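You operate a simulated robot arm through the tools that you are given. There is no shell and no other tool. Be economical: measure what you need, move in short steps, check, and stop when the job is done.

You are at the controls of a simulated robot arm. One attempt, no reset.

JOB
Wipe off the water ring under the pewter dish, then put it back.
Fine: stand the dish on the mats meanwhile; use the yellow cloth and put it back. What is to be rubbed or washed off counts as gone when no trace of it is left.

It is judged by the outcome, as a careful person would: the job done as asked, and still so three seconds after it is handed in. It fails if anything else is knocked over, pushed out of place, dropped, spilled or broken. Flat cloth is picked up by pressing the open fingertips on it (5 to 10 N) and closing them slowly along it; thin cloth reads only 2 to 8 mm in the jaws.

ROBOT AND FRAMES
A 7-joint arm with a three-finger gripper on a trunk, on a base that drives. Base frame: it is fixed to the floor where the robot stands at the start and does not move with it; the origin is under the middle of the robot, x ahead of it, y to its left, z up; the surface under the hand at the start is at about z = 0.8. Lengths are in m, angles in degrees, forces in N, time in s.
Its first joint turns from -166.0 to 166.0 degrees. Places, roughly: mat [0.7, 0.3, 0.9]; water ring [0.5, 0, 0.8]; yellow cloth (5x9x4 cm) [0.5, -0.2, 0.8]. Payload 2.69 kg.
Tool frame: the origin (TCP) lies between the finger pads and is the grasp point; the fingertips stand 0.029 m ahead of it; z points along the fingers, y is the line along which they close. Largest opening 0.12 m; the body of the gripper starts 0.078 m behind the TCP.
Orientation is told as [roll, pitch, yaw] about the base's x, y, z axes, in that order, counted from this pose: with the fingers straight down and closing along the base's y, the tool's x points along the base's -x, its y along +y and its z along -z.

CONTROLS
- The arm moves only by the tool send_rows. Its argument "plan" is one flat list of numbers, 6 for each row, row after row: the shift along the tool's x, y, z in mm, then the turn, a rotation vector about the tool's x, y, z in rad. In form: [dx, dy, dz, rx, ry, rz, dx, dy, dz, rx, ry, rz, ...]. A call has 1 to 20 rows; each row shifts and turns the commanded pose from where the row before left it, along the tool's axes as they then stand. "jaw" is the finger opening in mm, from 0 to 120, set as the call begins (left out, the last holds). Each row takes 0.2 s and may step no farther than 0.05 m and 8.6 degrees from the row before; otherwise, or with a gripper value out of range, the whole call is refused. Where a pose cannot be reached the arm comes as near as it can. A force on the tool above 40 N (or 10 N above the force at the start of the call, whichever is more), or a blocked arm, ends the call early, and 0.2 s more pass. The fingers move at their own pace and stop on an object; they squeeze with about 22 N. The grip force told is the motor's: it shows also when the fingers shut on nothing. Time passes only in rows, and 0.2 s behind the last, so rows that do not move let the fingers close. It gives the time, the measured TCP pose, the force on the tool (base axes), the opening and the grip force at its end, in the units of the frame above (readings bear some noise), with the torque about the TCP (base axes, N m) and any sound that the robot's microphone picked up.
- Cameras (640 x 400 px; columns grow to the right, rows downward): "scene" is now at [0.3175, 0.1727, 1.1662]; the picture's right is [-0.22, -0.98, -0.01], its down [-0.49, 0.12, -0.87] and it looks along [0.85, -0.18, -0.50] (base axes); focal length 214 px, centre (320, 200). "wrist" rides on the gripper at [0.063, 0, -0.104] in the tool frame; the picture's right is [0.00, 1.00, 0.00], its down [-0.83, 0.00, -0.56] and it looks along [-0.56, 0.00, 0.83] (tool axes); focal length 275 px, centre (320, 200). There is no depth. A picture from a camera that has moved, and an enlarged one, comes with that camera's place and axes in the base frame and with its lens.
- capture(camera): a new picture of that camera. It takes no simulated time.
- raise_lower(by): slides the trunk up (or, below 0, down) by that many m; the arm and the scene camera ride with it, the base frame stays. It gives what a move gives, with no picture.
- steer(legs): drives the robot by 1 to 6 legs, each [ahead, left, turn to the left] in m, m and degrees, along the robot's own axes; the way and the turn of a leg run together, so that a leg with both is an arc; at most 1.5 m and 180 degrees a leg. The arm and the cameras ride along, it lands a little off, and it stops where it bumps. It gives what a move gives.
- head_to(pan, tilt): turns the head with the scene camera to pan (to the left, within 143 degrees either way) and tilt (down, from -29 to 69), counted from straight ahead of the robot. It gives what a move gives.
- zoom(camera, box): a new picture of the part [left, top, right, bottom] of that camera's present view, enlarged. It takes no simulated time.
- hand_in(): hands the job in; it is judged then, once.

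Work in short steps. Places have to be worked out from the pictures, the camera data and where the tool is seen: move nearer, look again, correct. Check each grasp and each placing, and mend what went wrong. You have 120 turns and 82 pictures in all, those below and enlarged ones among them. Open the gripper and draw the arm clear of the work before you hand the job in, unless the task says otherwise; then end with one line.

The tools are called by a JSON object that holds its "fn" and its "kwargs". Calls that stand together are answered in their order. send_rows: Moves the arm, as the interface text tells. Its arguments: {"type":"object","properties":{"plan":{"type":"array","items":{"type":"number"}},"jaw":{"type":"number"}},"required":["plan"]} The other tools are called the same way: raise_lower (by) slides the trunk up or down; steer (legs) drives the base; head_to (pan, tilt) turns the head that bears the scene camera; capture (camera) takes a picture; zoom (camera, box) takes an enlarged picture of a part of a camera's view; hand_in () hands the job in.

At the start:

```text
time: 0.0
position: [0.4967, 0.0614, 1.1177]
tcp_rot: [0.0, -0.6, 0.0]
wrist_force: [-1.8, 0.1, -0.6]
ft_torque: [0.0, -0.04, 0.02]
opening: 0.1198
grip_force: 0.1
trunk travel left (down, up): [-0.125, 0.461]
robot x, y, heading: [-0.0182, -0.0002, 0.0]
head pan, tilt: [-12.6, 32.5]
```

scene: 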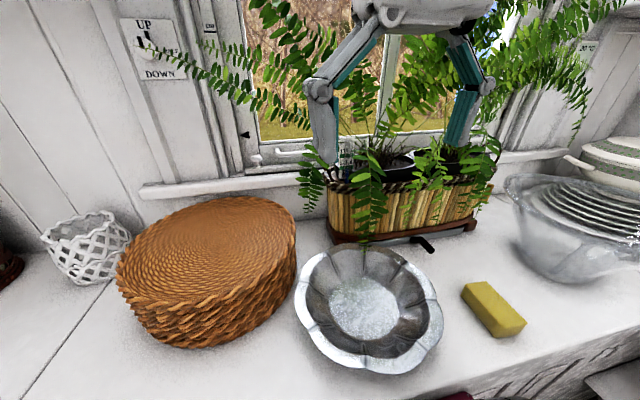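
wrist: 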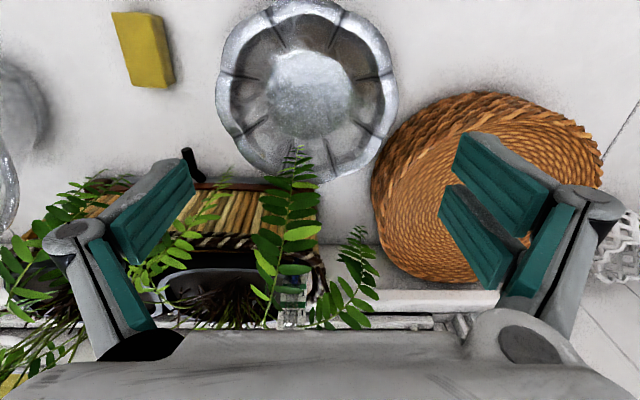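

I put the dish at about (0.52, 0.05) with a radius of about 0.116, the cloth near (0.467, -0.147) and the mats near (0.66, 0.31). I'll look closer at the dish's rim shape before choosing a grasp.

{"fn": "zoom", "kwargs": {"camera": "scene", "box": [270, 220, 470, 390]}}

{"fn": "zoom", "kwargs": {"camera": "scene", "box": [90, 180, 330, 370]}}

```text
2.35 times, centred on (370, 305) of scene
camera zoom: at [0.3175, 0.1727, 1.1662], right [-0.22, -0.98, -0.01], down [-0.49, 0.12, -0.87], along [0.85, -0.18, -0.5], focal length 505 px, centre (202, -47)
```

zoom: 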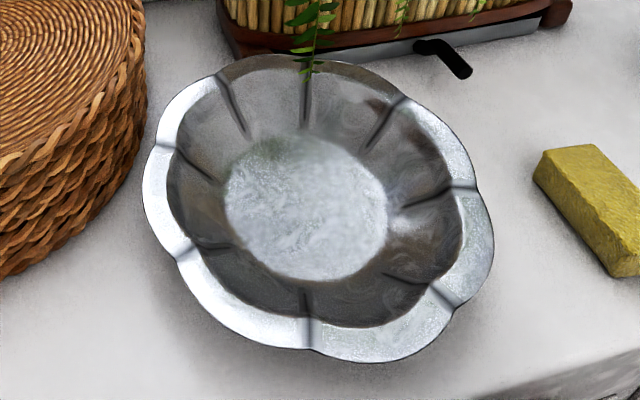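

```text
2.11 times, centred on (210, 275) of scene
camera zoom: at [0.3175, 0.1727, 1.1662], right [-0.22, -0.98, -0.01], down [-0.49, 0.12, -0.87], along [0.85, -0.18, -0.5], focal length 452 px, centre (552, 42)
```

zoom: 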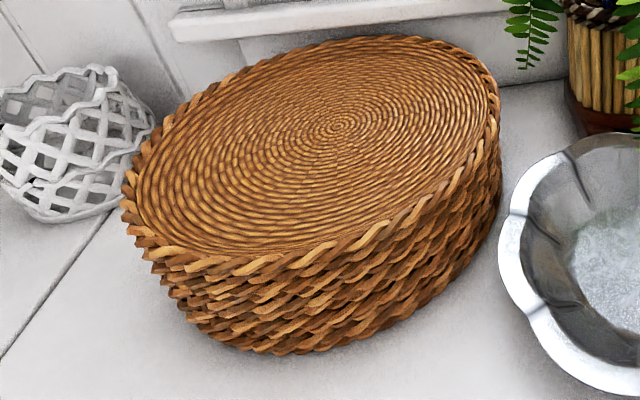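

The rim is a broad, nearly flat flange close to the counter's front edge (x≈0.41). Gripping the flange from the front looks feasible, so I'll back the base up a little and tilt the hand to see the dish's profile.

{"fn": "steer", "kwargs": {"legs": [[-0.25, 0, 0]]}}

{"fn": "send_rows", "kwargs": {"plan": [0, 0, 20, 0, -0.131, 0, 0, 0, 20, 0, -0.131, 0, 0, 0, 20, 0, -0.131, 0, 0, 0, 20, 0, -0.131, 0, 0, 0, 20, 0, -0.131, 0, 0, 0, 20, 0, -0.131, 0]}}

{"fn": "capture", "kwargs": {"camera": "wrist"}}

{"fn": "capture", "kwargs": {"camera": "scene"}}

```text
time: 1.8
position: [0.2969, 0.0596, 1.082]
tcp_rot: [0.0, 1.8, -0.1]
wrist_force: [-0.9, -0.4, 0.0]
ft_torque: [0.0, 0.01, -0.03]
opening: 0.1201
grip_force: 0.0
trunk travel left (down, up): [-0.125, 0.461]
robot x, y, heading: [-0.262, 0.0048, -0.2]
head pan, tilt: [-12.6, 32.5]
```

```text
time: 3.2
position: [0.3318, 0.0593, 0.9718]
tcp_rot: [0.0, -43.4, 0.0]
wrist_force: [0.2, -1.0, -1.5]
ft_torque: [0.0, 0.01, 0.0]
opening: 0.1198
grip_force: 0.1
trunk travel left (down, up): [-0.125, 0.461]
robot x, y, heading: [-0.2641, -0.0009, 0.0]
head pan, tilt: [-12.6, 32.5]
```

```text
77 pictures are left
camera wrist: at [0.2149, 0.0592, 1.0038], right [0.0, 1.0, 0.0], down [0.22, 0.0, 0.97], along [0.97, 0.0, -0.22], focal length 275 px, centre (320, 200)
```

wrist: 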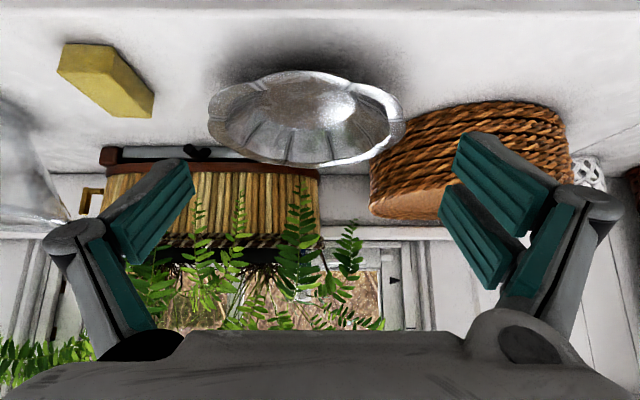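

```text
76 pictures are left
camera scene: at [0.1206, 0.1721, 1.139], right [-0.22, -0.98, 0.0], down [-0.52, 0.12, -0.84], along [0.82, -0.18, -0.54], focal length 214 px, centre (320, 200)
```

scene: 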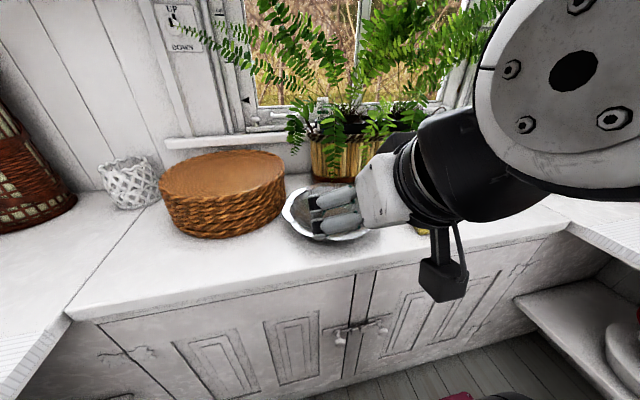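

The wrist view now shows the profile. I'll enlarge it.

{"fn": "zoom", "kwargs": {"camera": "wrist", "box": [190, 50, 420, 190]}}

```text
2.78 times, centred on (305, 120) of wrist
camera zoom: at [0.2149, 0.0592, 1.0038], right [0.0, 1.0, 0.0], down [0.22, 0.0, 0.97], along [0.97, 0.0, -0.22], focal length 766 px, centre (362, 423)
```

zoom: 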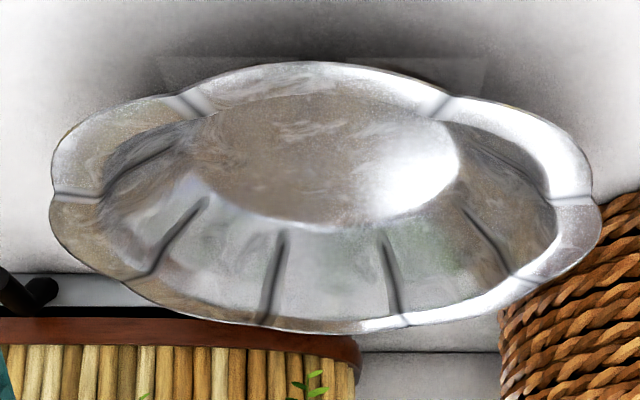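

Rim height is about 0.853, the near rim edge is at x≈0.411 and the counter edge at x≈0.405. I'll roll the hand by 90° so the fingers close vertically, flatten it towards horizontal, and set the jaw to 45 mm.

{"fn": "send_rows", "kwargs": {"plan": [0, 0, 0, 0, 0, -0.1428, 0, 0, 0, 0, 0, -0.1428, 0, 0, 0, 0, 0, -0.1428, 0, 0, 0, 0, 0, -0.1428, 0, 0, 0, 0, 0, -0.1428, 0, 0, 0, 0, 0, -0.1428, 0, 0, 0, 0, 0, -0.1428, 0, 0, 0, 0, 0, -0.1428, 0, 0, 0, 0, 0, -0.1428, 0, 0, 0, 0, 0, -0.1428, 0, 0, 0, 0, 0, -0.1428, 0, 0, 0, 0.125, 0, 0, 0, 0, 0, 0.125, 0, 0, 0, 0, 0, 0.125, 0, 0], "jaw": 45}}

{"fn": "capture", "kwargs": {"camera": "wrist"}}

{"fn": "capture", "kwargs": {"camera": "scene"}}

```text
time: 6.2
position: [0.3339, 0.0686, 1.0072]
tcp_rot: [-64.7, 0.0, 90.0]
wrist_force: [0.3, -0.6, 0.1]
ft_torque: [0.05, 0.04, 0.01]
opening: 0.0446
grip_force: 0.1
out of reach, approached as far as the arm can: row 13, 14
trunk travel left (down, up): [-0.125, 0.461]
robot x, y, heading: [-0.2593, 0.0003, -0.1]
head pan, tilt: [-12.6, 32.5]
```

```text
74 pictures are left
camera wrist: at [0.2404, 0.0064, 1.0527], right [-0.43, 0.0, -0.9], down [-0.5, 0.83, 0.23], along [0.75, 0.56, -0.36], focal length 275 px, centre (320, 200)
```

wrist: 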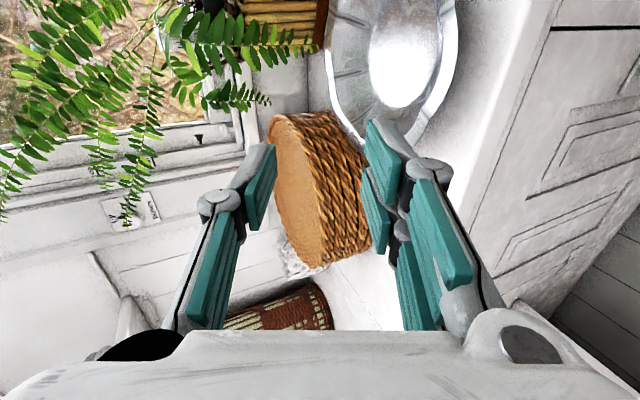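

```text
73 pictures are left
camera scene: at [0.1206, 0.1721, 1.139], right [-0.22, -0.98, 0.0], down [-0.52, 0.12, -0.84], along [0.82, -0.18, -0.54], focal length 214 px, centre (320, 200)
```

scene: 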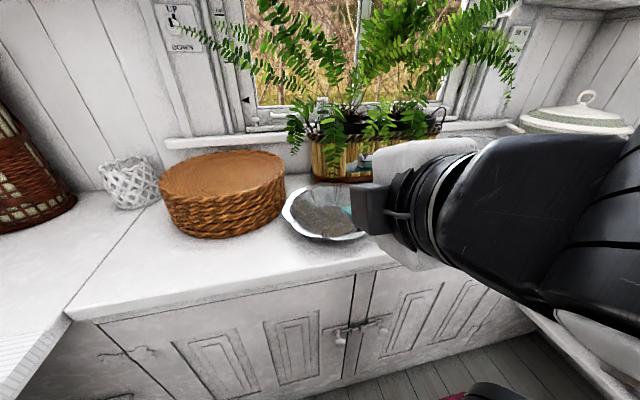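

The pose is near a reach limit at this height, so I'll lower the trunk, which brings the hand down with it in front of the dish. The fingertips stay short of x=0.37.

{"fn": "raise_lower", "kwargs": {"by": -0.11}}

{"fn": "capture", "kwargs": {"camera": "wrist"}}

{"fn": "capture", "kwargs": {"camera": "scene"}}

```text
time: 7.6
position: [0.3343, 0.07, 0.8989]
tcp_rot: [-64.7, 0.1, 90.1]
wrist_force: [-0.3, 0.5, 0.4]
ft_torque: [0.02, -0.01, 0.02]
opening: 0.0451
grip_force: 0.1
trunk travel left (down, up): [-0.015, 0.571]
robot x, y, heading: [-0.2635, 0.001, -0.2]
head pan, tilt: [-12.6, 32.5]
```

```text
72 pictures are left
camera wrist: at [0.2406, 0.0065, 0.9432], right [-0.43, 0.0, -0.9], down [-0.5, 0.83, 0.23], along [0.75, 0.56, -0.36], focal length 275 px, centre (320, 200)
```

wrist: 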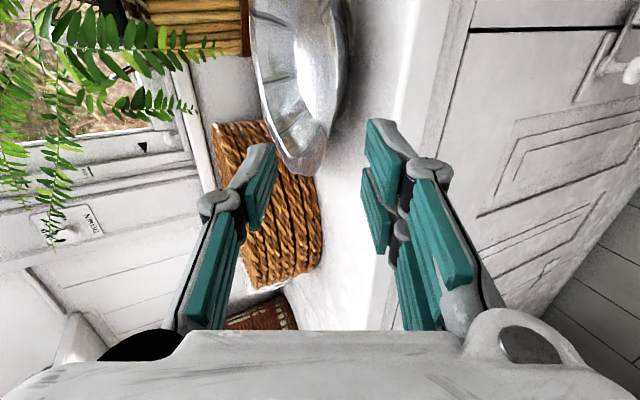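

```text
71 pictures are left
camera scene: at [0.1207, 0.1721, 1.0294], right [-0.22, -0.98, 0.0], down [-0.52, 0.12, -0.84], along [0.82, -0.18, -0.54], focal length 214 px, centre (320, 200)
```

scene: 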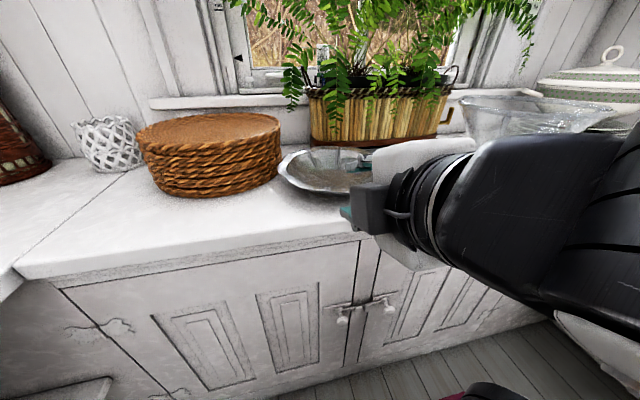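

Both views now show the dish's side. I'll enlarge them to read the flange slope.

{"fn": "zoom", "kwargs": {"camera": "scene", "box": [260, 130, 400, 220]}}

{"fn": "zoom", "kwargs": {"camera": "wrist", "box": [200, 0, 420, 200]}}

```text
4.44 times, centred on (330, 175) of scene
camera zoom: at [0.1207, 0.1721, 1.0294], right [-0.22, -0.98, 0.0], down [-0.52, 0.12, -0.84], along [0.82, -0.18, -0.54], focal length 953 px, centre (276, 311)
```

zoom: 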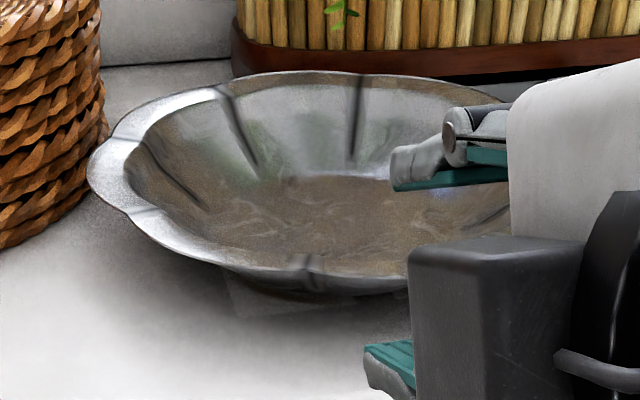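

```text
2.00 times, centred on (310, 100) of wrist
camera zoom: at [0.2406, 0.0065, 0.9432], right [-0.43, 0.0, -0.9], down [-0.5, 0.83, 0.23], along [0.75, 0.56, -0.36], focal length 551 px, centre (340, 400)
```

zoom: 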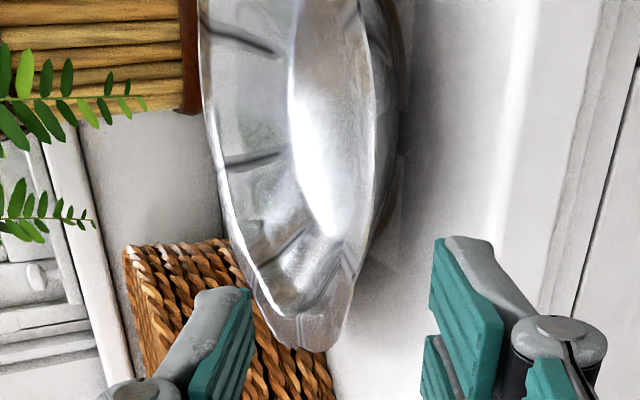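

The flange lobe facing me is centred near y=0.05 and is almost flat. I'll align on it, jaw at 38 mm, and advance part way.

{"fn": "send_rows", "kwargs": {"plan": [10, 5, 0, 0, 0, 0, 10, 5, 0, 0, 0, 0, 0, 0, 15, 0, 0, 0, 0, 0, 15, 0, 0, 0, 0, 0, 15, 0, 0, 0], "jaw": 38}}

{"fn": "zoom", "kwargs": {"camera": "wrist", "box": [160, 0, 480, 250]}}

{"fn": "zoom", "kwargs": {"camera": "scene", "box": [260, 130, 400, 220]}}

```text
time: 8.8
position: [0.3737, 0.0534, 0.8957]
tcp_rot: [-64.5, 0.0, 90.0]
wrist_force: [-0.1, -0.7, -0.6]
ft_torque: [0.02, 0.01, 0.04]
opening: 0.0378
grip_force: 0.1
out of reach, approached as far as the arm can: row 1, 2, 3, 4, 5
trunk travel left (down, up): [-0.015, 0.571]
robot x, y, heading: [-0.2633, -0.0021, 0.0]
head pan, tilt: [-12.6, 32.5]
```

```text
1.60 times, centred on (320, 125) of wrist
camera zoom: at [0.2796, -0.0088, 0.9409], right [-0.43, 0.0, -0.9], down [-0.5, 0.83, 0.24], along [0.75, 0.56, -0.36], focal length 440 px, centre (320, 320)
```

zoom: 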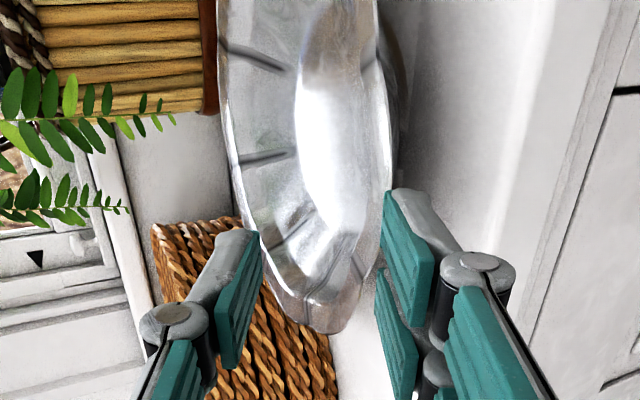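

```text
4.44 times, centred on (330, 175) of scene
camera zoom: at [0.1207, 0.1721, 1.0294], right [-0.22, -0.98, 0.0], down [-0.52, 0.12, -0.84], along [0.82, -0.18, -0.54], focal length 953 px, centre (276, 311)
```

zoom: 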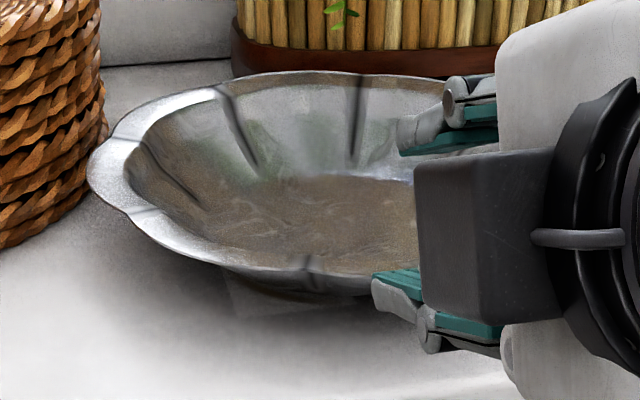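

The arm stops short in z at this close range, so I'll back the base 0.2 m and extend the arm instead.

{"fn": "steer", "kwargs": {"legs": [[-0.2, 0, 0]]}}

{"fn": "send_rows", "kwargs": {"plan": [0, 0, 30, 0, 0, 0, 0, 0, 30, 0, 0, 0, 0, 0, 30, 0, 0, 0, 0, 0, 30, 0, 0, 0]}}

```text
time: 10.4
position: [0.1731, 0.0547, 0.8954]
tcp_rot: [-64.5, 0.0, 90.0]
wrist_force: [0.6, 0.2, -0.4]
ft_torque: [0.0, 0.02, 0.02]
opening: 0.0383
grip_force: 0.0
trunk travel left (down, up): [-0.015, 0.571]
robot x, y, heading: [-0.4649, -0.0045, -0.2]
head pan, tilt: [-12.6, 32.5]
```

```text
time: 11.4
position: [0.2831, 0.0571, 0.8494]
tcp_rot: [-64.5, 0.1, 90.0]
wrist_force: [0.8, 0.3, -0.3]
ft_torque: [-0.01, 0.05, -0.06]
opening: 0.038
grip_force: 0.1
out of reach, approached as far as the arm can: row 1
trunk travel left (down, up): [-0.015, 0.571]
robot x, y, heading: [-0.4658, 0.0013, 0.1]
head pan, tilt: [-12.6, 32.5]
```

Reach is fine now. I'll move onto the insertion line about 0.1 m short of the flange and check.

{"fn": "send_rows", "kwargs": {"plan": [3, -19, 10, 0, 0, 0, 4, -19, 10, 0, 0, 0, 0, -19, 10, 0, 0, 0, 0, 0, 20, 0, 0, 0, 0, 0, 20, 0, 0, 0]}}

{"fn": "zoom", "kwargs": {"camera": "wrist", "box": [160, 0, 480, 250]}}

{"fn": "capture", "kwargs": {"camera": "scene"}}

```text
time: 12.6
position: [0.3684, 0.0484, 0.87]
tcp_rot: [-64.5, 0.1, 90.0]
wrist_force: [-0.4, 1.0, -0.7]
ft_torque: [-0.01, 0.0, -0.01]
opening: 0.038
grip_force: 0.1
trunk travel left (down, up): [-0.015, 0.571]
robot x, y, heading: [-0.4679, -0.0005, 0.0]
head pan, tilt: [-12.6, 32.5]
```

```text
1.60 times, centred on (320, 125) of wrist
camera zoom: at [0.2769, -0.0144, 0.9155], right [-0.43, 0.0, -0.9], down [-0.5, 0.83, 0.24], along [0.75, 0.56, -0.36], focal length 440 px, centre (320, 320)
```

zoom: 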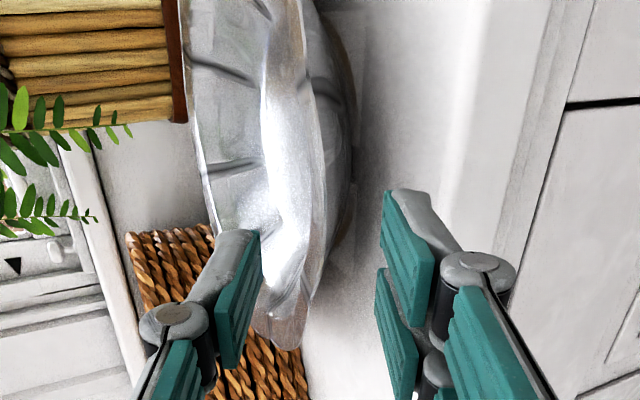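

```text
65 pictures are left
camera scene: at [-0.0795, 0.1726, 1.0294], right [-0.22, -0.98, 0.0], down [-0.53, 0.12, -0.84], along [0.82, -0.18, -0.54], focal length 214 px, centre (320, 200)
```

scene: 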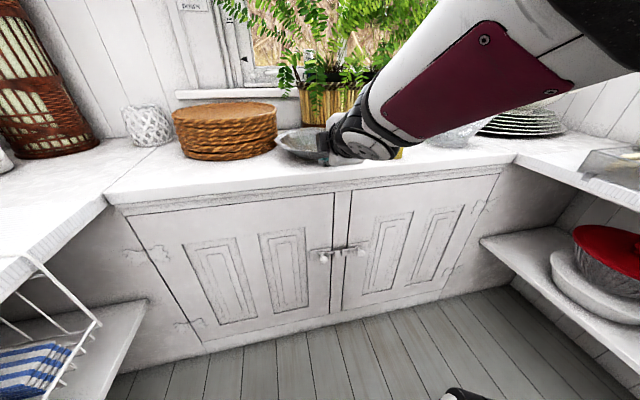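

The flange is well centred between the pads. I'll advance 45 mm along the finger direction and look.

{"fn": "send_rows", "kwargs": {"plan": [0, -2, 12, 0, 0, 0, 0, -1, 12, 0, 0, 0, 0, -1, 11, 0, 0, 0, 0, 0, 10, 0, 0, 0]}}

{"fn": "zoom", "kwargs": {"camera": "wrist", "box": [160, 0, 480, 250]}}

{"fn": "zoom", "kwargs": {"camera": "scene", "box": [260, 110, 400, 200]}}

```text
time: 13.6
position: [0.4123, 0.0474, 0.8532]
tcp_rot: [-64.5, -0.2, 90.0]
wrist_force: [0.5, -0.6, -0.2]
ft_torque: [-0.01, 0.02, -0.01]
opening: 0.0382
grip_force: 0.1
trunk travel left (down, up): [-0.015, 0.571]
robot x, y, heading: [-0.466, 0.0053, -0.1]
head pan, tilt: [-12.6, 32.5]
```

```text
1.60 times, centred on (320, 125) of wrist
camera zoom: at [0.319, -0.0151, 0.8994], right [-0.43, 0.0, -0.9], down [-0.5, 0.83, 0.24], along [0.75, 0.56, -0.36], focal length 440 px, centre (320, 320)
```

zoom: 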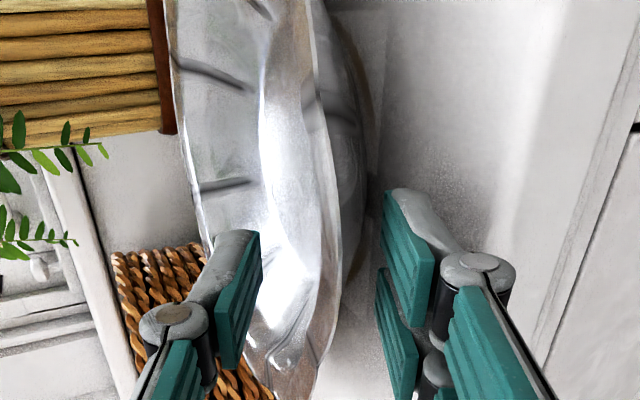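

```text
4.44 times, centred on (330, 155) of scene
camera zoom: at [-0.079, 0.1761, 1.0287], right [-0.18, -0.98, 0.0], down [-0.54, 0.1, -0.84], along [0.83, -0.15, -0.54], focal length 953 px, centre (276, 400)
```

zoom: 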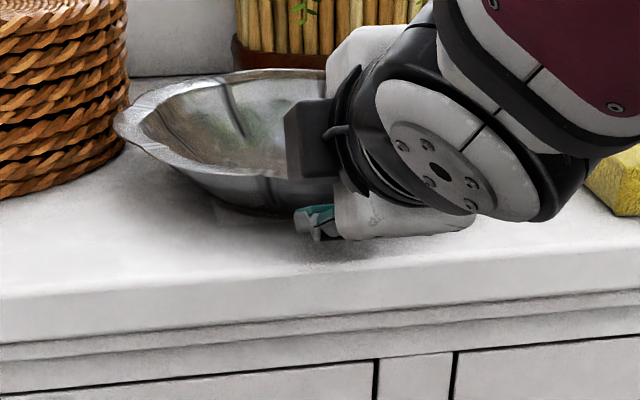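

The rim is between the fingers. I'll insert about 14 mm more, watching the force.

{"fn": "send_rows", "kwargs": {"plan": [0, 0, 5, 0, 0, 0, 0, 0, 5, 0, 0, 0, 0, 0, 4, 0, 0, 0]}}

{"fn": "zoom", "kwargs": {"camera": "wrist", "box": [160, 0, 480, 250]}}

```text
time: 14.4
position: [0.4253, 0.0484, 0.8468]
tcp_rot: [-64.5, 0.0, 90.0]
wrist_force: [0.3, 1.1, 0.4]
ft_torque: [-0.02, 0.0, 0.01]
opening: 0.0383
grip_force: 0.1
trunk travel left (down, up): [-0.015, 0.571]
robot x, y, heading: [-0.4647, 0.0004, 0.3]
head pan, tilt: [-12.6, 32.5]
```

```text
1.60 times, centred on (320, 125) of wrist
camera zoom: at [0.3319, -0.0146, 0.8931], right [-0.43, 0.0, -0.9], down [-0.5, 0.83, 0.24], along [0.75, 0.56, -0.36], focal length 440 px, centre (320, 320)
```

zoom: 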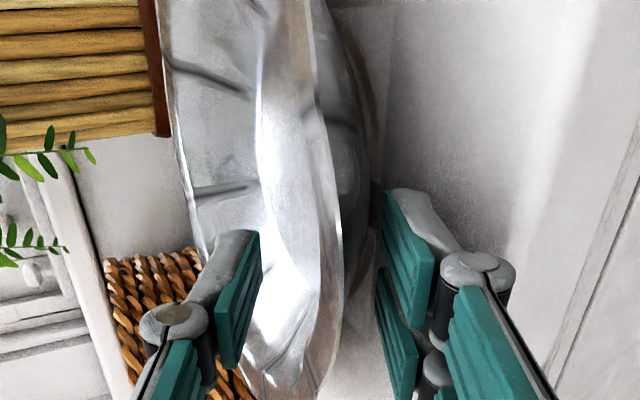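

No contact yet. I'll go 5 mm more, then close on the flange.

{"fn": "send_rows", "kwargs": {"plan": [0, 0, 5, 0, 0, 0]}}

{"fn": "send_rows", "kwargs": {"plan": [0, 0, 0, 0, 0, 0, 0, 0, 0, 0, 0, 0, 0, 0, 0, 0, 0, 0], "jaw": 0}}

{"fn": "zoom", "kwargs": {"camera": "wrist", "box": [160, 0, 480, 250]}}

```text
time: 14.8
position: [0.4298, 0.0495, 0.8466]
tcp_rot: [-64.6, 0.0, 90.0]
wrist_force: [0.8, 0.0, -0.5]
ft_torque: [0.04, -0.02, 0.0]
opening: 0.0379
grip_force: 0.2
trunk travel left (down, up): [-0.015, 0.571]
robot x, y, heading: [-0.4645, 0.0006, -0.0]
head pan, tilt: [-12.6, 32.5]
```

```text
time: 15.6
position: [0.4293, 0.048, 0.8462]
tcp_rot: [-64.4, -0.1, 90.0]
wrist_force: [0.5, 0.2, -4.0]
ft_torque: [0.04, 0.44, 0.03]
opening: 0.0064
grip_force: 21.6
trunk travel left (down, up): [-0.015, 0.571]
robot x, y, heading: [-0.4616, 0.003, 0.2]
head pan, tilt: [-12.6, 32.5]
```

```text
1.60 times, centred on (320, 125) of wrist
camera zoom: at [0.3366, -0.0149, 0.8912], right [-0.43, 0.0, -0.9], down [-0.5, 0.83, 0.24], along [0.75, 0.56, -0.36], focal length 440 px, centre (320, 320)
```

zoom: 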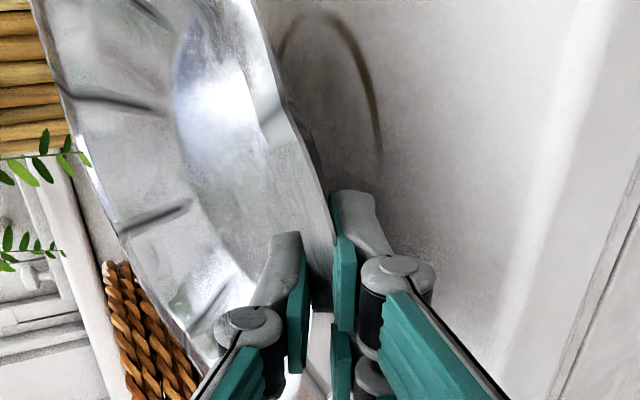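

The grip is good: 6.4 mm flange, about 4 N load and 0.44 N m, so the dish weighs about 0.4 kg and is off the counter. The brown ring is visible beneath it. I'll lift straight up 90 mm and look from the scene camera.

{"fn": "send_rows", "kwargs": {"plan": [0, -9, -4.3, 0, 0, 0, 0, -18, -8.6, 0, 0, 0, 0, -18, -8.6, 0, 0, 0, 0, -18, -8.6, 0, 0, 0, 0, -18, -8.6, 0, 0, 0, 0, -9, -4.3, 0, 0, 0]}}

{"fn": "capture", "kwargs": {"camera": "scene"}}

{"fn": "capture", "kwargs": {"camera": "wrist"}}

```text
time: 17.0
position: [0.43, 0.0476, 0.9451]
tcp_rot: [-64.5, 0.0, 90.1]
wrist_force: [0.2, -0.5, -2.9]
ft_torque: [0.01, 0.4, -0.02]
opening: 0.006
grip_force: 21.8
trunk travel left (down, up): [-0.015, 0.571]
robot x, y, heading: [-0.4622, 0.004, 0.2]
head pan, tilt: [-12.6, 32.5]
```

```text
60 pictures are left
camera scene: at [-0.0793, 0.1727, 1.0293], right [-0.22, -0.98, 0.0], down [-0.53, 0.12, -0.84], along [0.82, -0.18, -0.54], focal length 214 px, centre (320, 200)
```

scene: 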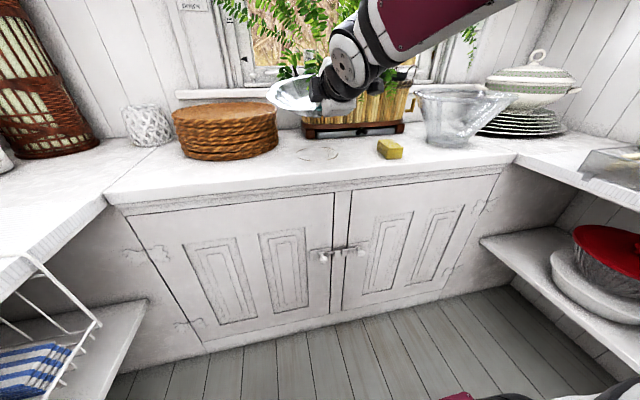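

```text
59 pictures are left
camera wrist: at [0.3366, -0.0145, 0.9908], right [-0.43, 0.0, -0.9], down [-0.5, 0.83, 0.24], along [0.75, 0.56, -0.36], focal length 275 px, centre (320, 200)
```

wrist: 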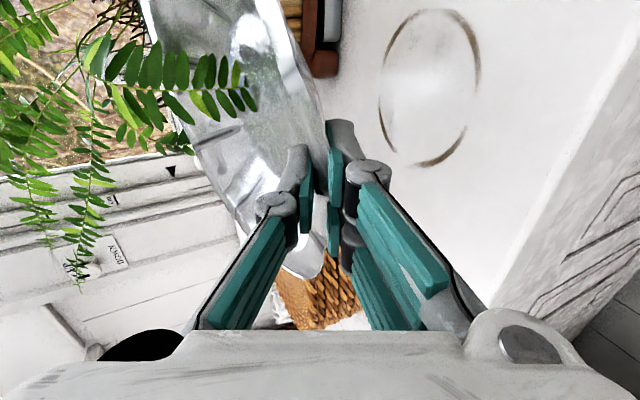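

Lifted and stable. I'll zoom to judge the tilt of the dish and how close it is to the planter.

{"fn": "zoom", "kwargs": {"camera": "scene", "box": [240, 50, 440, 170]}}

```text
3.20 times, centred on (340, 110) of scene
camera zoom: at [-0.0793, 0.1727, 1.0293], right [-0.22, -0.98, 0.0], down [-0.53, 0.12, -0.84], along [0.82, -0.18, -0.54], focal length 686 px, centre (256, 488)
```

zoom: 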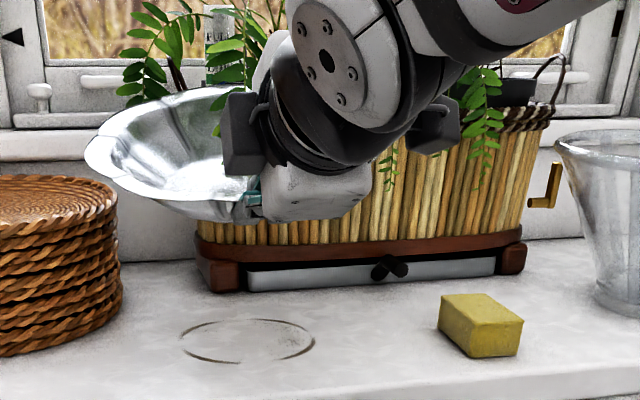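

The ring is centred near (0.52, 0.05) with a radius of about 0.06. The dish is tilted about 17° with its far side up. I'll draw it back from the ferns, raise it and level it.

{"fn": "send_rows", "kwargs": {"plan": [0, -6, -18, 0, 0, 0, 0, -8, -22, 0, 0, 0, 0, -8, -22, 0, 0, 0, 0, -8, -22, 0, 0, 0, 0, -8, -22, 0, 0, 0, 0, 0, 0, -0.075, 0, 0, 0, 0, 0, -0.075, 0, 0, 0, 0, 0, -0.075, 0, 0, 0, 0, 0, -0.075, 0, 0]}}

{"fn": "capture", "kwargs": {"camera": "scene"}}

```text
time: 19.0
position: [0.3511, 0.0494, 1.0242]
tcp_rot: [-47.1, -0.1, 90.0]
wrist_force: [-0.3, 0.2, -4.1]
ft_torque: [0.01, 0.42, 0.02]
opening: 0.0059
grip_force: 21.8
trunk travel left (down, up): [-0.015, 0.571]
robot x, y, heading: [-0.46, 0.0004, -0.2]
head pan, tilt: [-12.6, 32.5]
```

```text
57 pictures are left
camera scene: at [-0.0794, 0.1727, 1.0293], right [-0.22, -0.98, 0.0], down [-0.53, 0.12, -0.84], along [0.82, -0.18, -0.54], focal length 214 px, centre (320, 200)
```

scene: 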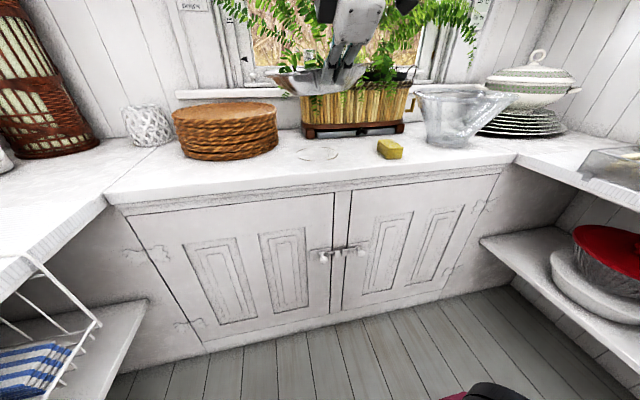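

The dish looks level now. I'll drive left 0.1 m, then ahead 0.12 m, and look again.

{"fn": "steer", "kwargs": {"legs": [[0, 0.12, 0], [0.1, 0, 0]]}}

{"fn": "send_rows", "kwargs": {"plan": [-25, 0, 0, 0, 0, 0, -35, 0, 0, 0, 0, 0, -35, 0, 0, 0, 0, 0, -35, 0, 0, 0, 0, 0]}}

{"fn": "capture", "kwargs": {"camera": "scene"}}

{"fn": "capture", "kwargs": {"camera": "wrist"}}

```text
time: 21.0
position: [0.4511, 0.1701, 1.0245]
tcp_rot: [-47.3, 0.0, 90.0]
wrist_force: [1.5, 0.2, -4.1]
ft_torque: [-0.01, 0.41, 0.0]
opening: 0.006
grip_force: 22.2
trunk travel left (down, up): [-0.015, 0.571]
robot x, y, heading: [-0.3636, 0.1259, 0.2]
head pan, tilt: [-12.6, 32.5]
```

```text
time: 22.0
position: [0.4523, 0.3005, 1.0254]
tcp_rot: [-47.3, 0.0, 90.1]
wrist_force: [0.5, -0.1, -4.2]
ft_torque: [-0.03, 0.4, -0.01]
opening: 0.006
grip_force: 21.8
trunk travel left (down, up): [-0.015, 0.571]
robot x, y, heading: [-0.3619, 0.1211, -0.0]
head pan, tilt: [-12.6, 32.5]
```

```text
56 pictures are left
camera scene: at [0.0217, 0.2936, 1.0293], right [-0.22, -0.98, 0.0], down [-0.53, 0.12, -0.84], along [0.82, -0.18, -0.54], focal length 214 px, centre (320, 200)
```

scene: 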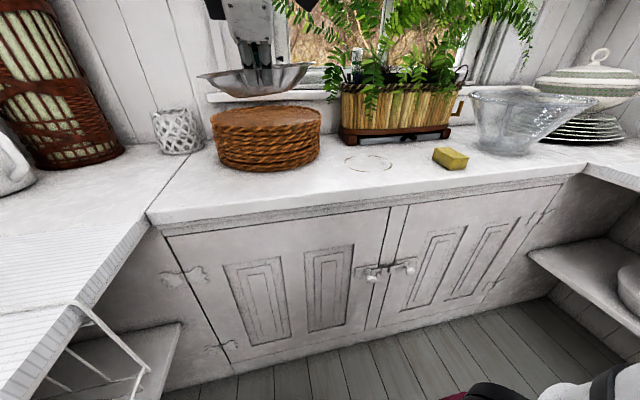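

```text
55 pictures are left
camera wrist: at [0.3763, 0.2378, 1.096], right [-0.68, 0.0, -0.73], down [-0.41, 0.83, 0.37], along [0.61, 0.56, -0.57], focal length 275 px, centre (320, 200)
```

wrist: 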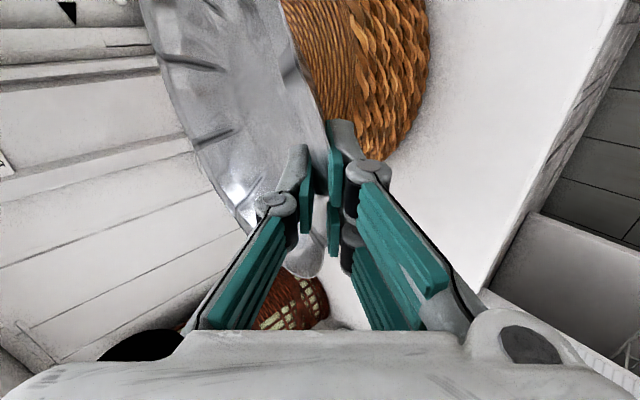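

The mat top spans a centre of about (0.66, 0.295) with a radius of 0.15 at z≈0.89. The dish centre is about 0.1 ahead of the TCP, so I'll go forward 0.1 m and then down 0.06 m.

{"fn": "send_rows", "kwargs": {"plan": [0, -10, 11, 0, 0, 0, 0, -19, 21, 0, 0, 0, 0, -19, 21, 0, 0, 0, 0, -19, 21, 0, 0, 0, 0, 11, 10, 0, 0, 0, 0, 11, 10, 0, 0, 0, 0, 11, 10, 0, 0, 0, 0, 11, 10, 0, 0, 0]}}

{"fn": "capture", "kwargs": {"camera": "scene"}}

{"fn": "capture", "kwargs": {"camera": "wrist"}}

```text
time: 23.8
position: [0.5509, 0.3004, 0.9653]
tcp_rot: [-47.3, -0.1, 90.0]
wrist_force: [-0.5, 0.0, -3.4]
ft_torque: [-0.01, 0.4, 0.02]
opening: 0.006
grip_force: 22.3
trunk travel left (down, up): [-0.015, 0.571]
robot x, y, heading: [-0.3622, 0.1248, 0.1]
head pan, tilt: [-12.6, 32.5]
```

```text
54 pictures are left
camera scene: at [0.0217, 0.2939, 1.0293], right [-0.22, -0.98, 0.0], down [-0.53, 0.12, -0.84], along [0.82, -0.18, -0.54], focal length 214 px, centre (320, 200)
```

scene: 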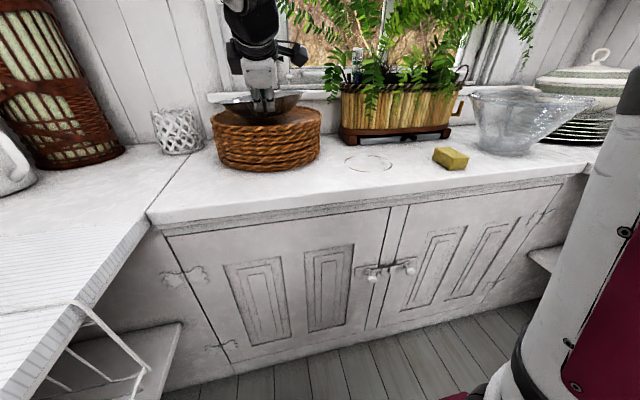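

```text
53 pictures are left
camera wrist: at [0.4754, 0.2376, 1.0354], right [-0.68, 0.0, -0.73], down [-0.41, 0.83, 0.38], along [0.61, 0.56, -0.57], focal length 275 px, centre (320, 200)
```

wrist: 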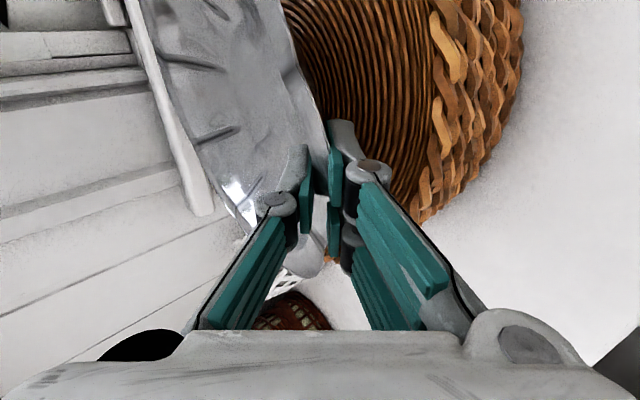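

The dish is well over the mats. I'll step down slowly and watch for the force drop.

{"fn": "send_rows", "kwargs": {"plan": [0, 2.9, 2.7, 0, 0, 0, 0, 2.9, 2.7, 0, 0, 0, 0, 2.9, 2.7, 0, 0, 0]}}

{"fn": "send_rows", "kwargs": {"plan": [0, 2.2, 2, 0, 0, 0, 0, 2.2, 2, 0, 0, 0]}}

{"fn": "send_rows", "kwargs": {"plan": [0, 2.2, 2, 0, 0, 0]}}

{"fn": "zoom", "kwargs": {"camera": "scene", "box": [190, 60, 350, 180]}}

```text
time: 24.6
position: [0.5506, 0.3009, 0.9529]
tcp_rot: [-47.4, -0.1, 90.2]
wrist_force: [-2.1, -0.6, 0.3]
ft_torque: [0.22, -0.02, 0.11]
opening: 0.0059
grip_force: 21.9
trunk travel left (down, up): [-0.015, 0.571]
robot x, y, heading: [-0.3649, 0.121, -0.1]
head pan, tilt: [-12.6, 32.5]
```

```text
time: 25.2
position: [0.5503, 0.2999, 0.9495]
tcp_rot: [-47.6, -0.1, 90.2]
wrist_force: [-4.4, -0.3, 8.0]
ft_torque: [0.7, -0.66, 0.13]
opening: 0.0058
grip_force: 21.9
trunk travel left (down, up): [-0.015, 0.571]
robot x, y, heading: [-0.3681, 0.1201, -0.1]
head pan, tilt: [-12.6, 32.5]
```

```text
time: 25.6
position: [0.5504, 0.2997, 0.9446]
tcp_rot: [-47.5, -0.1, 89.9]
wrist_force: [-2.5, -2.3, 12.4]
ft_torque: [0.83, -0.8, -0.08]
opening: 0.006
grip_force: 22.1
trunk travel left (down, up): [-0.015, 0.571]
robot x, y, heading: [-0.3653, 0.1188, 0.1]
head pan, tilt: [-12.6, 32.5]
```

```text
3.33 times, centred on (270, 120) of scene
camera zoom: at [0.0211, 0.2936, 1.0296], right [-0.22, -0.98, 0.0], down [-0.52, 0.12, -0.84], along [0.82, -0.18, -0.54], focal length 715 px, centre (487, 467)
```

zoom: 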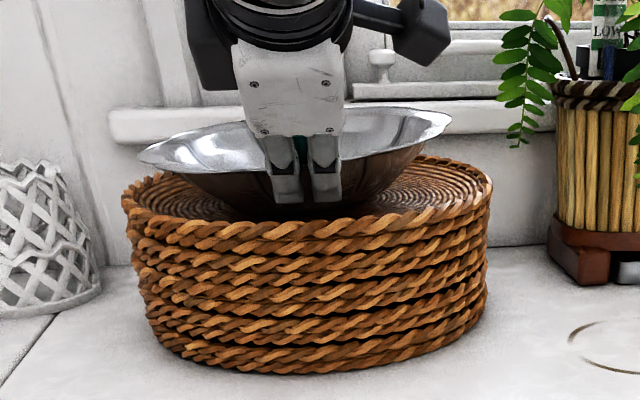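

The dish is in contact and pressed about 12 N, touching the left side first. I'll ease up 4 mm and then open to let it settle.

{"fn": "send_rows", "kwargs": {"plan": [0, -2.9, -2.7, 0, 0, 0]}}

{"fn": "send_rows", "kwargs": {"plan": [0, 0, 0, 0, 0, 0], "jaw": 12}}

{"fn": "send_rows", "kwargs": {"plan": [0, 0, 0, 0, 0, 0, 0, 0, 0, 0, 0, 0], "jaw": 32}}

{"fn": "zoom", "kwargs": {"camera": "scene", "box": [190, 60, 350, 180]}}

{"fn": "zoom", "kwargs": {"camera": "wrist", "box": [100, 0, 500, 250]}}

```text
time: 26.0
position: [0.5501, 0.2995, 0.9472]
tcp_rot: [-47.2, 0.0, 90.0]
wrist_force: [3.5, -0.1, 5.3]
ft_torque: [0.49, -0.71, -0.31]
opening: 0.0059
grip_force: 21.9
trunk travel left (down, up): [-0.015, 0.571]
robot x, y, heading: [-0.3627, 0.1231, 0.2]
head pan, tilt: [-12.6, 32.5]
```

```text
time: 26.4
position: [0.55, 0.3005, 0.9467]
tcp_rot: [-47.0, 0.1, 90.2]
wrist_force: [0.0, 0.2, -0.4]
ft_torque: [-0.01, 0.03, -0.01]
opening: 0.0124
grip_force: 0.5
trunk travel left (down, up): [-0.015, 0.571]
robot x, y, heading: [-0.3646, 0.1176, 0.2]
head pan, tilt: [-12.6, 32.5]
```

```text
time: 27.0
position: [0.5498, 0.3005, 0.9481]
tcp_rot: [-47.3, 0.0, 90.0]
wrist_force: [0.3, -0.4, -0.7]
ft_torque: [-0.02, -0.01, -0.03]
opening: 0.0322
grip_force: 0.0
trunk travel left (down, up): [-0.015, 0.571]
robot x, y, heading: [-0.3604, 0.1187, 0.2]
head pan, tilt: [-12.6, 32.5]
```

```text
3.33 times, centred on (270, 120) of scene
camera zoom: at [0.0216, 0.2939, 1.0294], right [-0.22, -0.98, 0.0], down [-0.53, 0.12, -0.84], along [0.82, -0.18, -0.54], focal length 715 px, centre (487, 467)
```

zoom: 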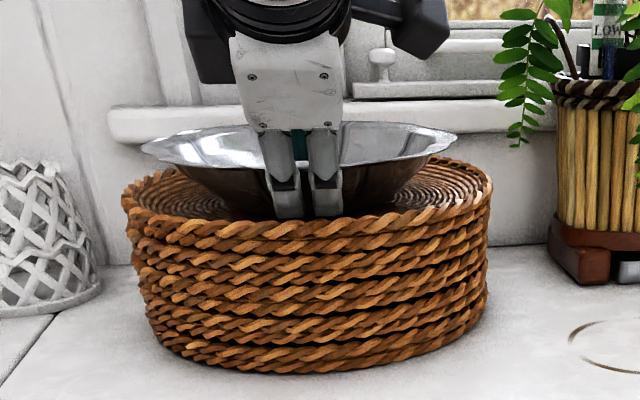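

```text
1.60 times, centred on (300, 125) of wrist
camera zoom: at [0.4749, 0.2373, 1.0191], right [-0.68, 0.0, -0.73], down [-0.41, 0.83, 0.37], along [0.61, 0.56, -0.57], focal length 440 px, centre (352, 320)
```

zoom: 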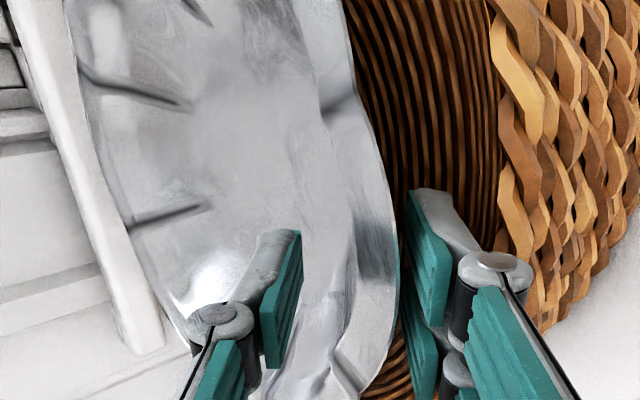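

The dish sits level on the mats and is free of the fingers. I'll withdraw along the tool axis and up.

{"fn": "send_rows", "kwargs": {"plan": [0, 0, -10, 0, 0, 0, 0, 0, -20, 0, 0, 0, 0, 0, -30, 0, 0, 0, 0, 0, -30, 0, 0, 0, 0, -20, -18, 0, 0, 0, 0, -20, -18, 0, 0, 0, 0, -20, -18, 0, 0, 0]}}

{"fn": "zoom", "kwargs": {"camera": "scene", "box": [190, 60, 350, 180]}}

```text
time: 28.6
position: [0.4852, 0.3001, 1.0897]
tcp_rot: [-47.3, 0.1, 90.2]
wrist_force: [0.2, 0.4, 0.8]
ft_torque: [-0.01, -0.02, -0.03]
opening: 0.0322
grip_force: 0.0
trunk travel left (down, up): [-0.015, 0.571]
robot x, y, heading: [-0.3634, 0.1229, -0.1]
head pan, tilt: [-12.6, 32.5]
```

```text
3.33 times, centred on (270, 120) of scene
camera zoom: at [0.0217, 0.2939, 1.0293], right [-0.22, -0.98, 0.0], down [-0.53, 0.12, -0.84], along [0.82, -0.18, -0.54], focal length 715 px, centre (487, 467)
```

zoom: 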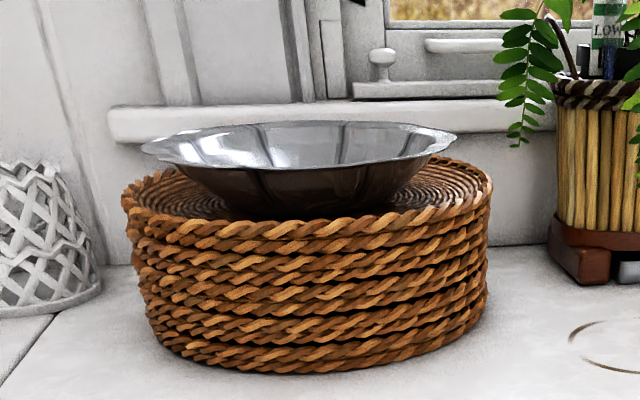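

The dish stands securely. Next I'll turn the tool straight down with yaw 0 and drive right towards the cloth.

{"fn": "send_rows", "kwargs": {"plan": [0, 20, -22, 0, 0, 0, 0, 20, -22, 0, 0, 0, 0, 0, 0, -0.1375, 0, 0, 0, 0, 0, -0.1375, 0, 0, 0, 0, 0, -0.1375, 0, 0, 0, 0, 0, -0.1375, 0, 0, 0, 0, 0, -0.1375, 0, 0, 0, 0, 0, -0.1375, 0, 0, 0, 0, 0, 0, 0, 0.1428, 0, 0, 0, 0, 0, 0.1428, 0, 0, 0, 0, 0, 0.1428, 0, 0, 0, 0, 0, 0.1428, 0, 0, 0, 0, 0, 0.1428, 0, 0, 0, 0, 0, 0.1428, 0, 0, 0, 0, 0, 0.1428, 0, 0, 0, 0, 0, 0.1428, 0, 0, 0, 0, 0, 0.1428, 0, 0, 0, 0, 0, 0.1428, 0, 0, 0, 0, 0, 0.1428], "jaw": 80}}

{"fn": "steer", "kwargs": {"legs": [[0, -0.2, 0]]}}

```text
time: 32.6
position: [0.4, 0.2905, 1.0589]
tcp_rot: [0.0, -4.1, 0.0]
wrist_force: [-0.8, -0.5, -0.3]
ft_torque: [0.02, 0.01, 0.0]
opening: 0.0801
grip_force: 0.2
out of reach, approached as far as the arm can: row 7, 8
trunk travel left (down, up): [-0.015, 0.571]
robot x, y, heading: [-0.3619, 0.1194, -0.2]
head pan, tilt: [-12.6, 32.5]
```

```text
time: 34.2
position: [0.4004, 0.0885, 1.0569]
tcp_rot: [0.2, -4.1, -0.1]
wrist_force: [0.0, 0.0, 0.6]
ft_torque: [-0.01, 0.01, -0.01]
opening: 0.0799
grip_force: 0.0
trunk travel left (down, up): [-0.015, 0.571]
robot x, y, heading: [-0.3635, -0.0815, -0.0]
head pan, tilt: [-12.6, 32.5]
```

I'll raise the trunk again so the tool can point straight down, then move above the cloth.

{"fn": "raise_lower", "kwargs": {"by": 0.11}}

{"fn": "send_rows", "kwargs": {"plan": [0, -40, 0, 0, 0.035, 0, 0, -45, 0, 0, 0.036, 0, 0, -45, 0, 0, 0, 0, 0, -45, 0, 0, 0, 0, 0, -45, 0, 0, 0, 0, 0, -10, 40, 0, 0, 0, 0, 0, 40, 0, 0, 0, 0, 0, 40, 0, 0, 0]}}

{"fn": "capture", "kwargs": {"camera": "wrist"}}

{"fn": "capture", "kwargs": {"camera": "scene"}}

```text
time: 35.6
position: [0.4033, 0.0888, 1.1683]
tcp_rot: [0.1, -4.2, 0.1]
wrist_force: [-0.3, 0.0, 0.2]
ft_torque: [0.05, -0.01, 0.01]
opening: 0.0801
grip_force: 0.0
trunk travel left (down, up): [-0.125, 0.461]
robot x, y, heading: [-0.3661, -0.0815, -0.0]
head pan, tilt: [-12.6, 32.5]
```

```text
time: 37.4
position: [0.3978, -0.1412, 1.0369]
tcp_rot: [0.1, 0.0, 0.0]
wrist_force: [-0.6, -0.1, 1.4]
ft_torque: [0.01, -0.02, 0.0]
opening: 0.0799
grip_force: 0.1
out of reach, approached as far as the arm can: row 1, 2
trunk travel left (down, up): [-0.125, 0.461]
robot x, y, heading: [-0.3642, -0.0846, -0.0]
head pan, tilt: [-12.6, 32.5]
```

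```text
48 pictures are left
camera wrist: at [0.3356, -0.1427, 1.1415], right [-0.01, 1.0, 0.0], down [0.83, 0.0, 0.56], along [0.56, 0.0, -0.83], focal length 275 px, centre (320, 200)
```

wrist: 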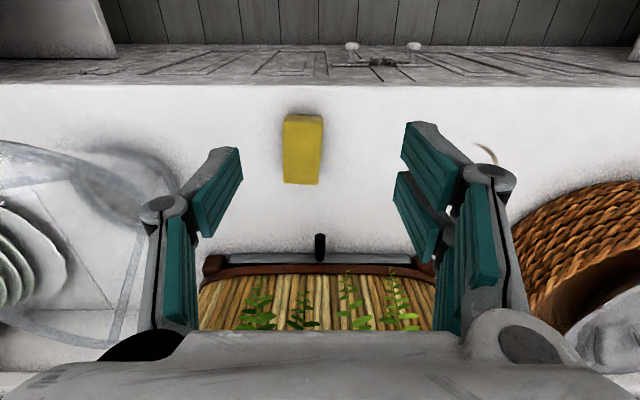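

```text
47 pictures are left
camera scene: at [0.0217, 0.0917, 1.1391], right [-0.22, -0.98, 0.0], down [-0.53, 0.12, -0.84], along [0.82, -0.18, -0.54], focal length 214 px, centre (320, 200)
```

scene: 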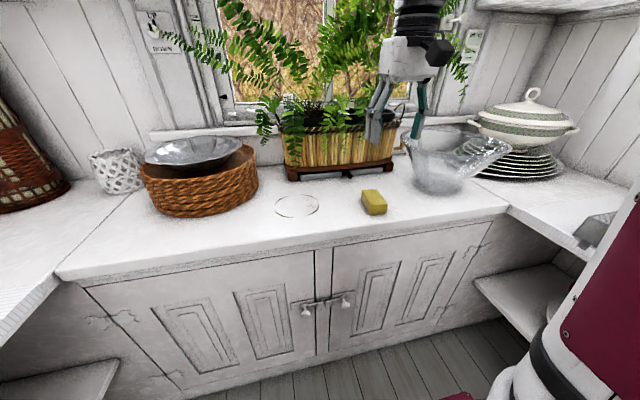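

The cloth's long side is roughly along x. I'll zoom for its exact pose.

{"fn": "zoom", "kwargs": {"camera": "wrist", "box": [240, 90, 380, 200]}}

```text
3.64 times, centred on (310, 145) of wrist
camera zoom: at [0.3356, -0.1427, 1.1415], right [-0.01, 1.0, 0.0], down [0.83, 0.0, 0.56], along [0.56, 0.0, -0.83], focal length 1001 px, centre (356, 400)
```

zoom: 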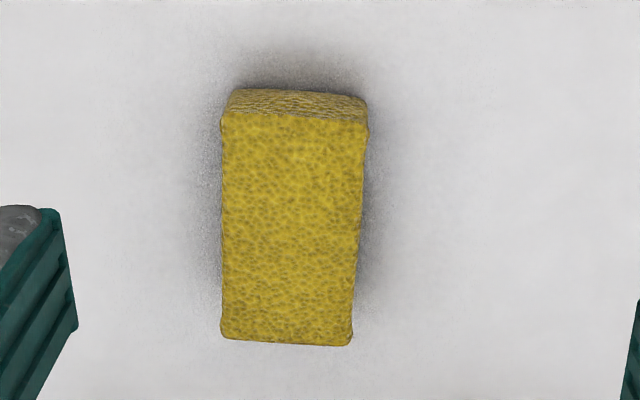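

The sponge's centre is about (0.475, -0.164), turned about -3.5°. I'll align above it and descend to TCP z≈0.90.

{"fn": "send_rows", "kwargs": {"plan": [-26, -8, 20, 0, 0, 0.03, -26, -8, 30, 0, 0, 0.031, -25, -7, 30, 0, 0, 0, 0, 0, 30, 0, 0, 0, 0, 0, 20, 0, 0, 0]}}

{"fn": "capture", "kwargs": {"camera": "wrist"}}

```text
time: 38.6
position: [0.4754, -0.1682, 0.9073]
tcp_rot: [0.1, -0.2, -3.4]
wrist_force: [-0.4, -0.7, -0.7]
ft_torque: [0.01, 0.02, 0.0]
opening: 0.08
grip_force: 0.0
trunk travel left (down, up): [-0.125, 0.461]
robot x, y, heading: [-0.3643, -0.0799, -0.1]
head pan, tilt: [-12.6, 32.5]
```

```text
45 pictures are left
camera wrist: at [0.4126, -0.1638, 1.012], right [0.06, 1.0, 0.0], down [0.83, -0.05, 0.56], along [0.56, -0.03, -0.83], focal length 275 px, centre (320, 200)
```

wrist: 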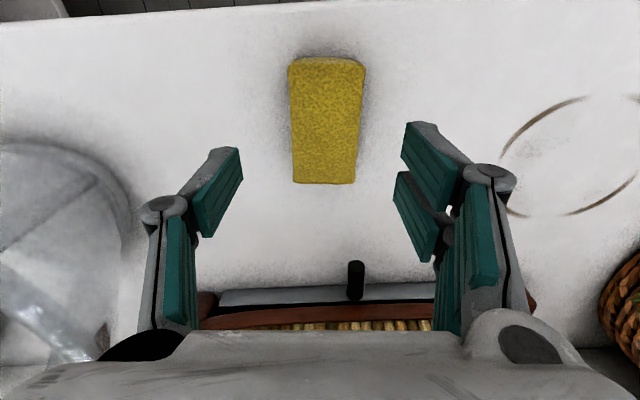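

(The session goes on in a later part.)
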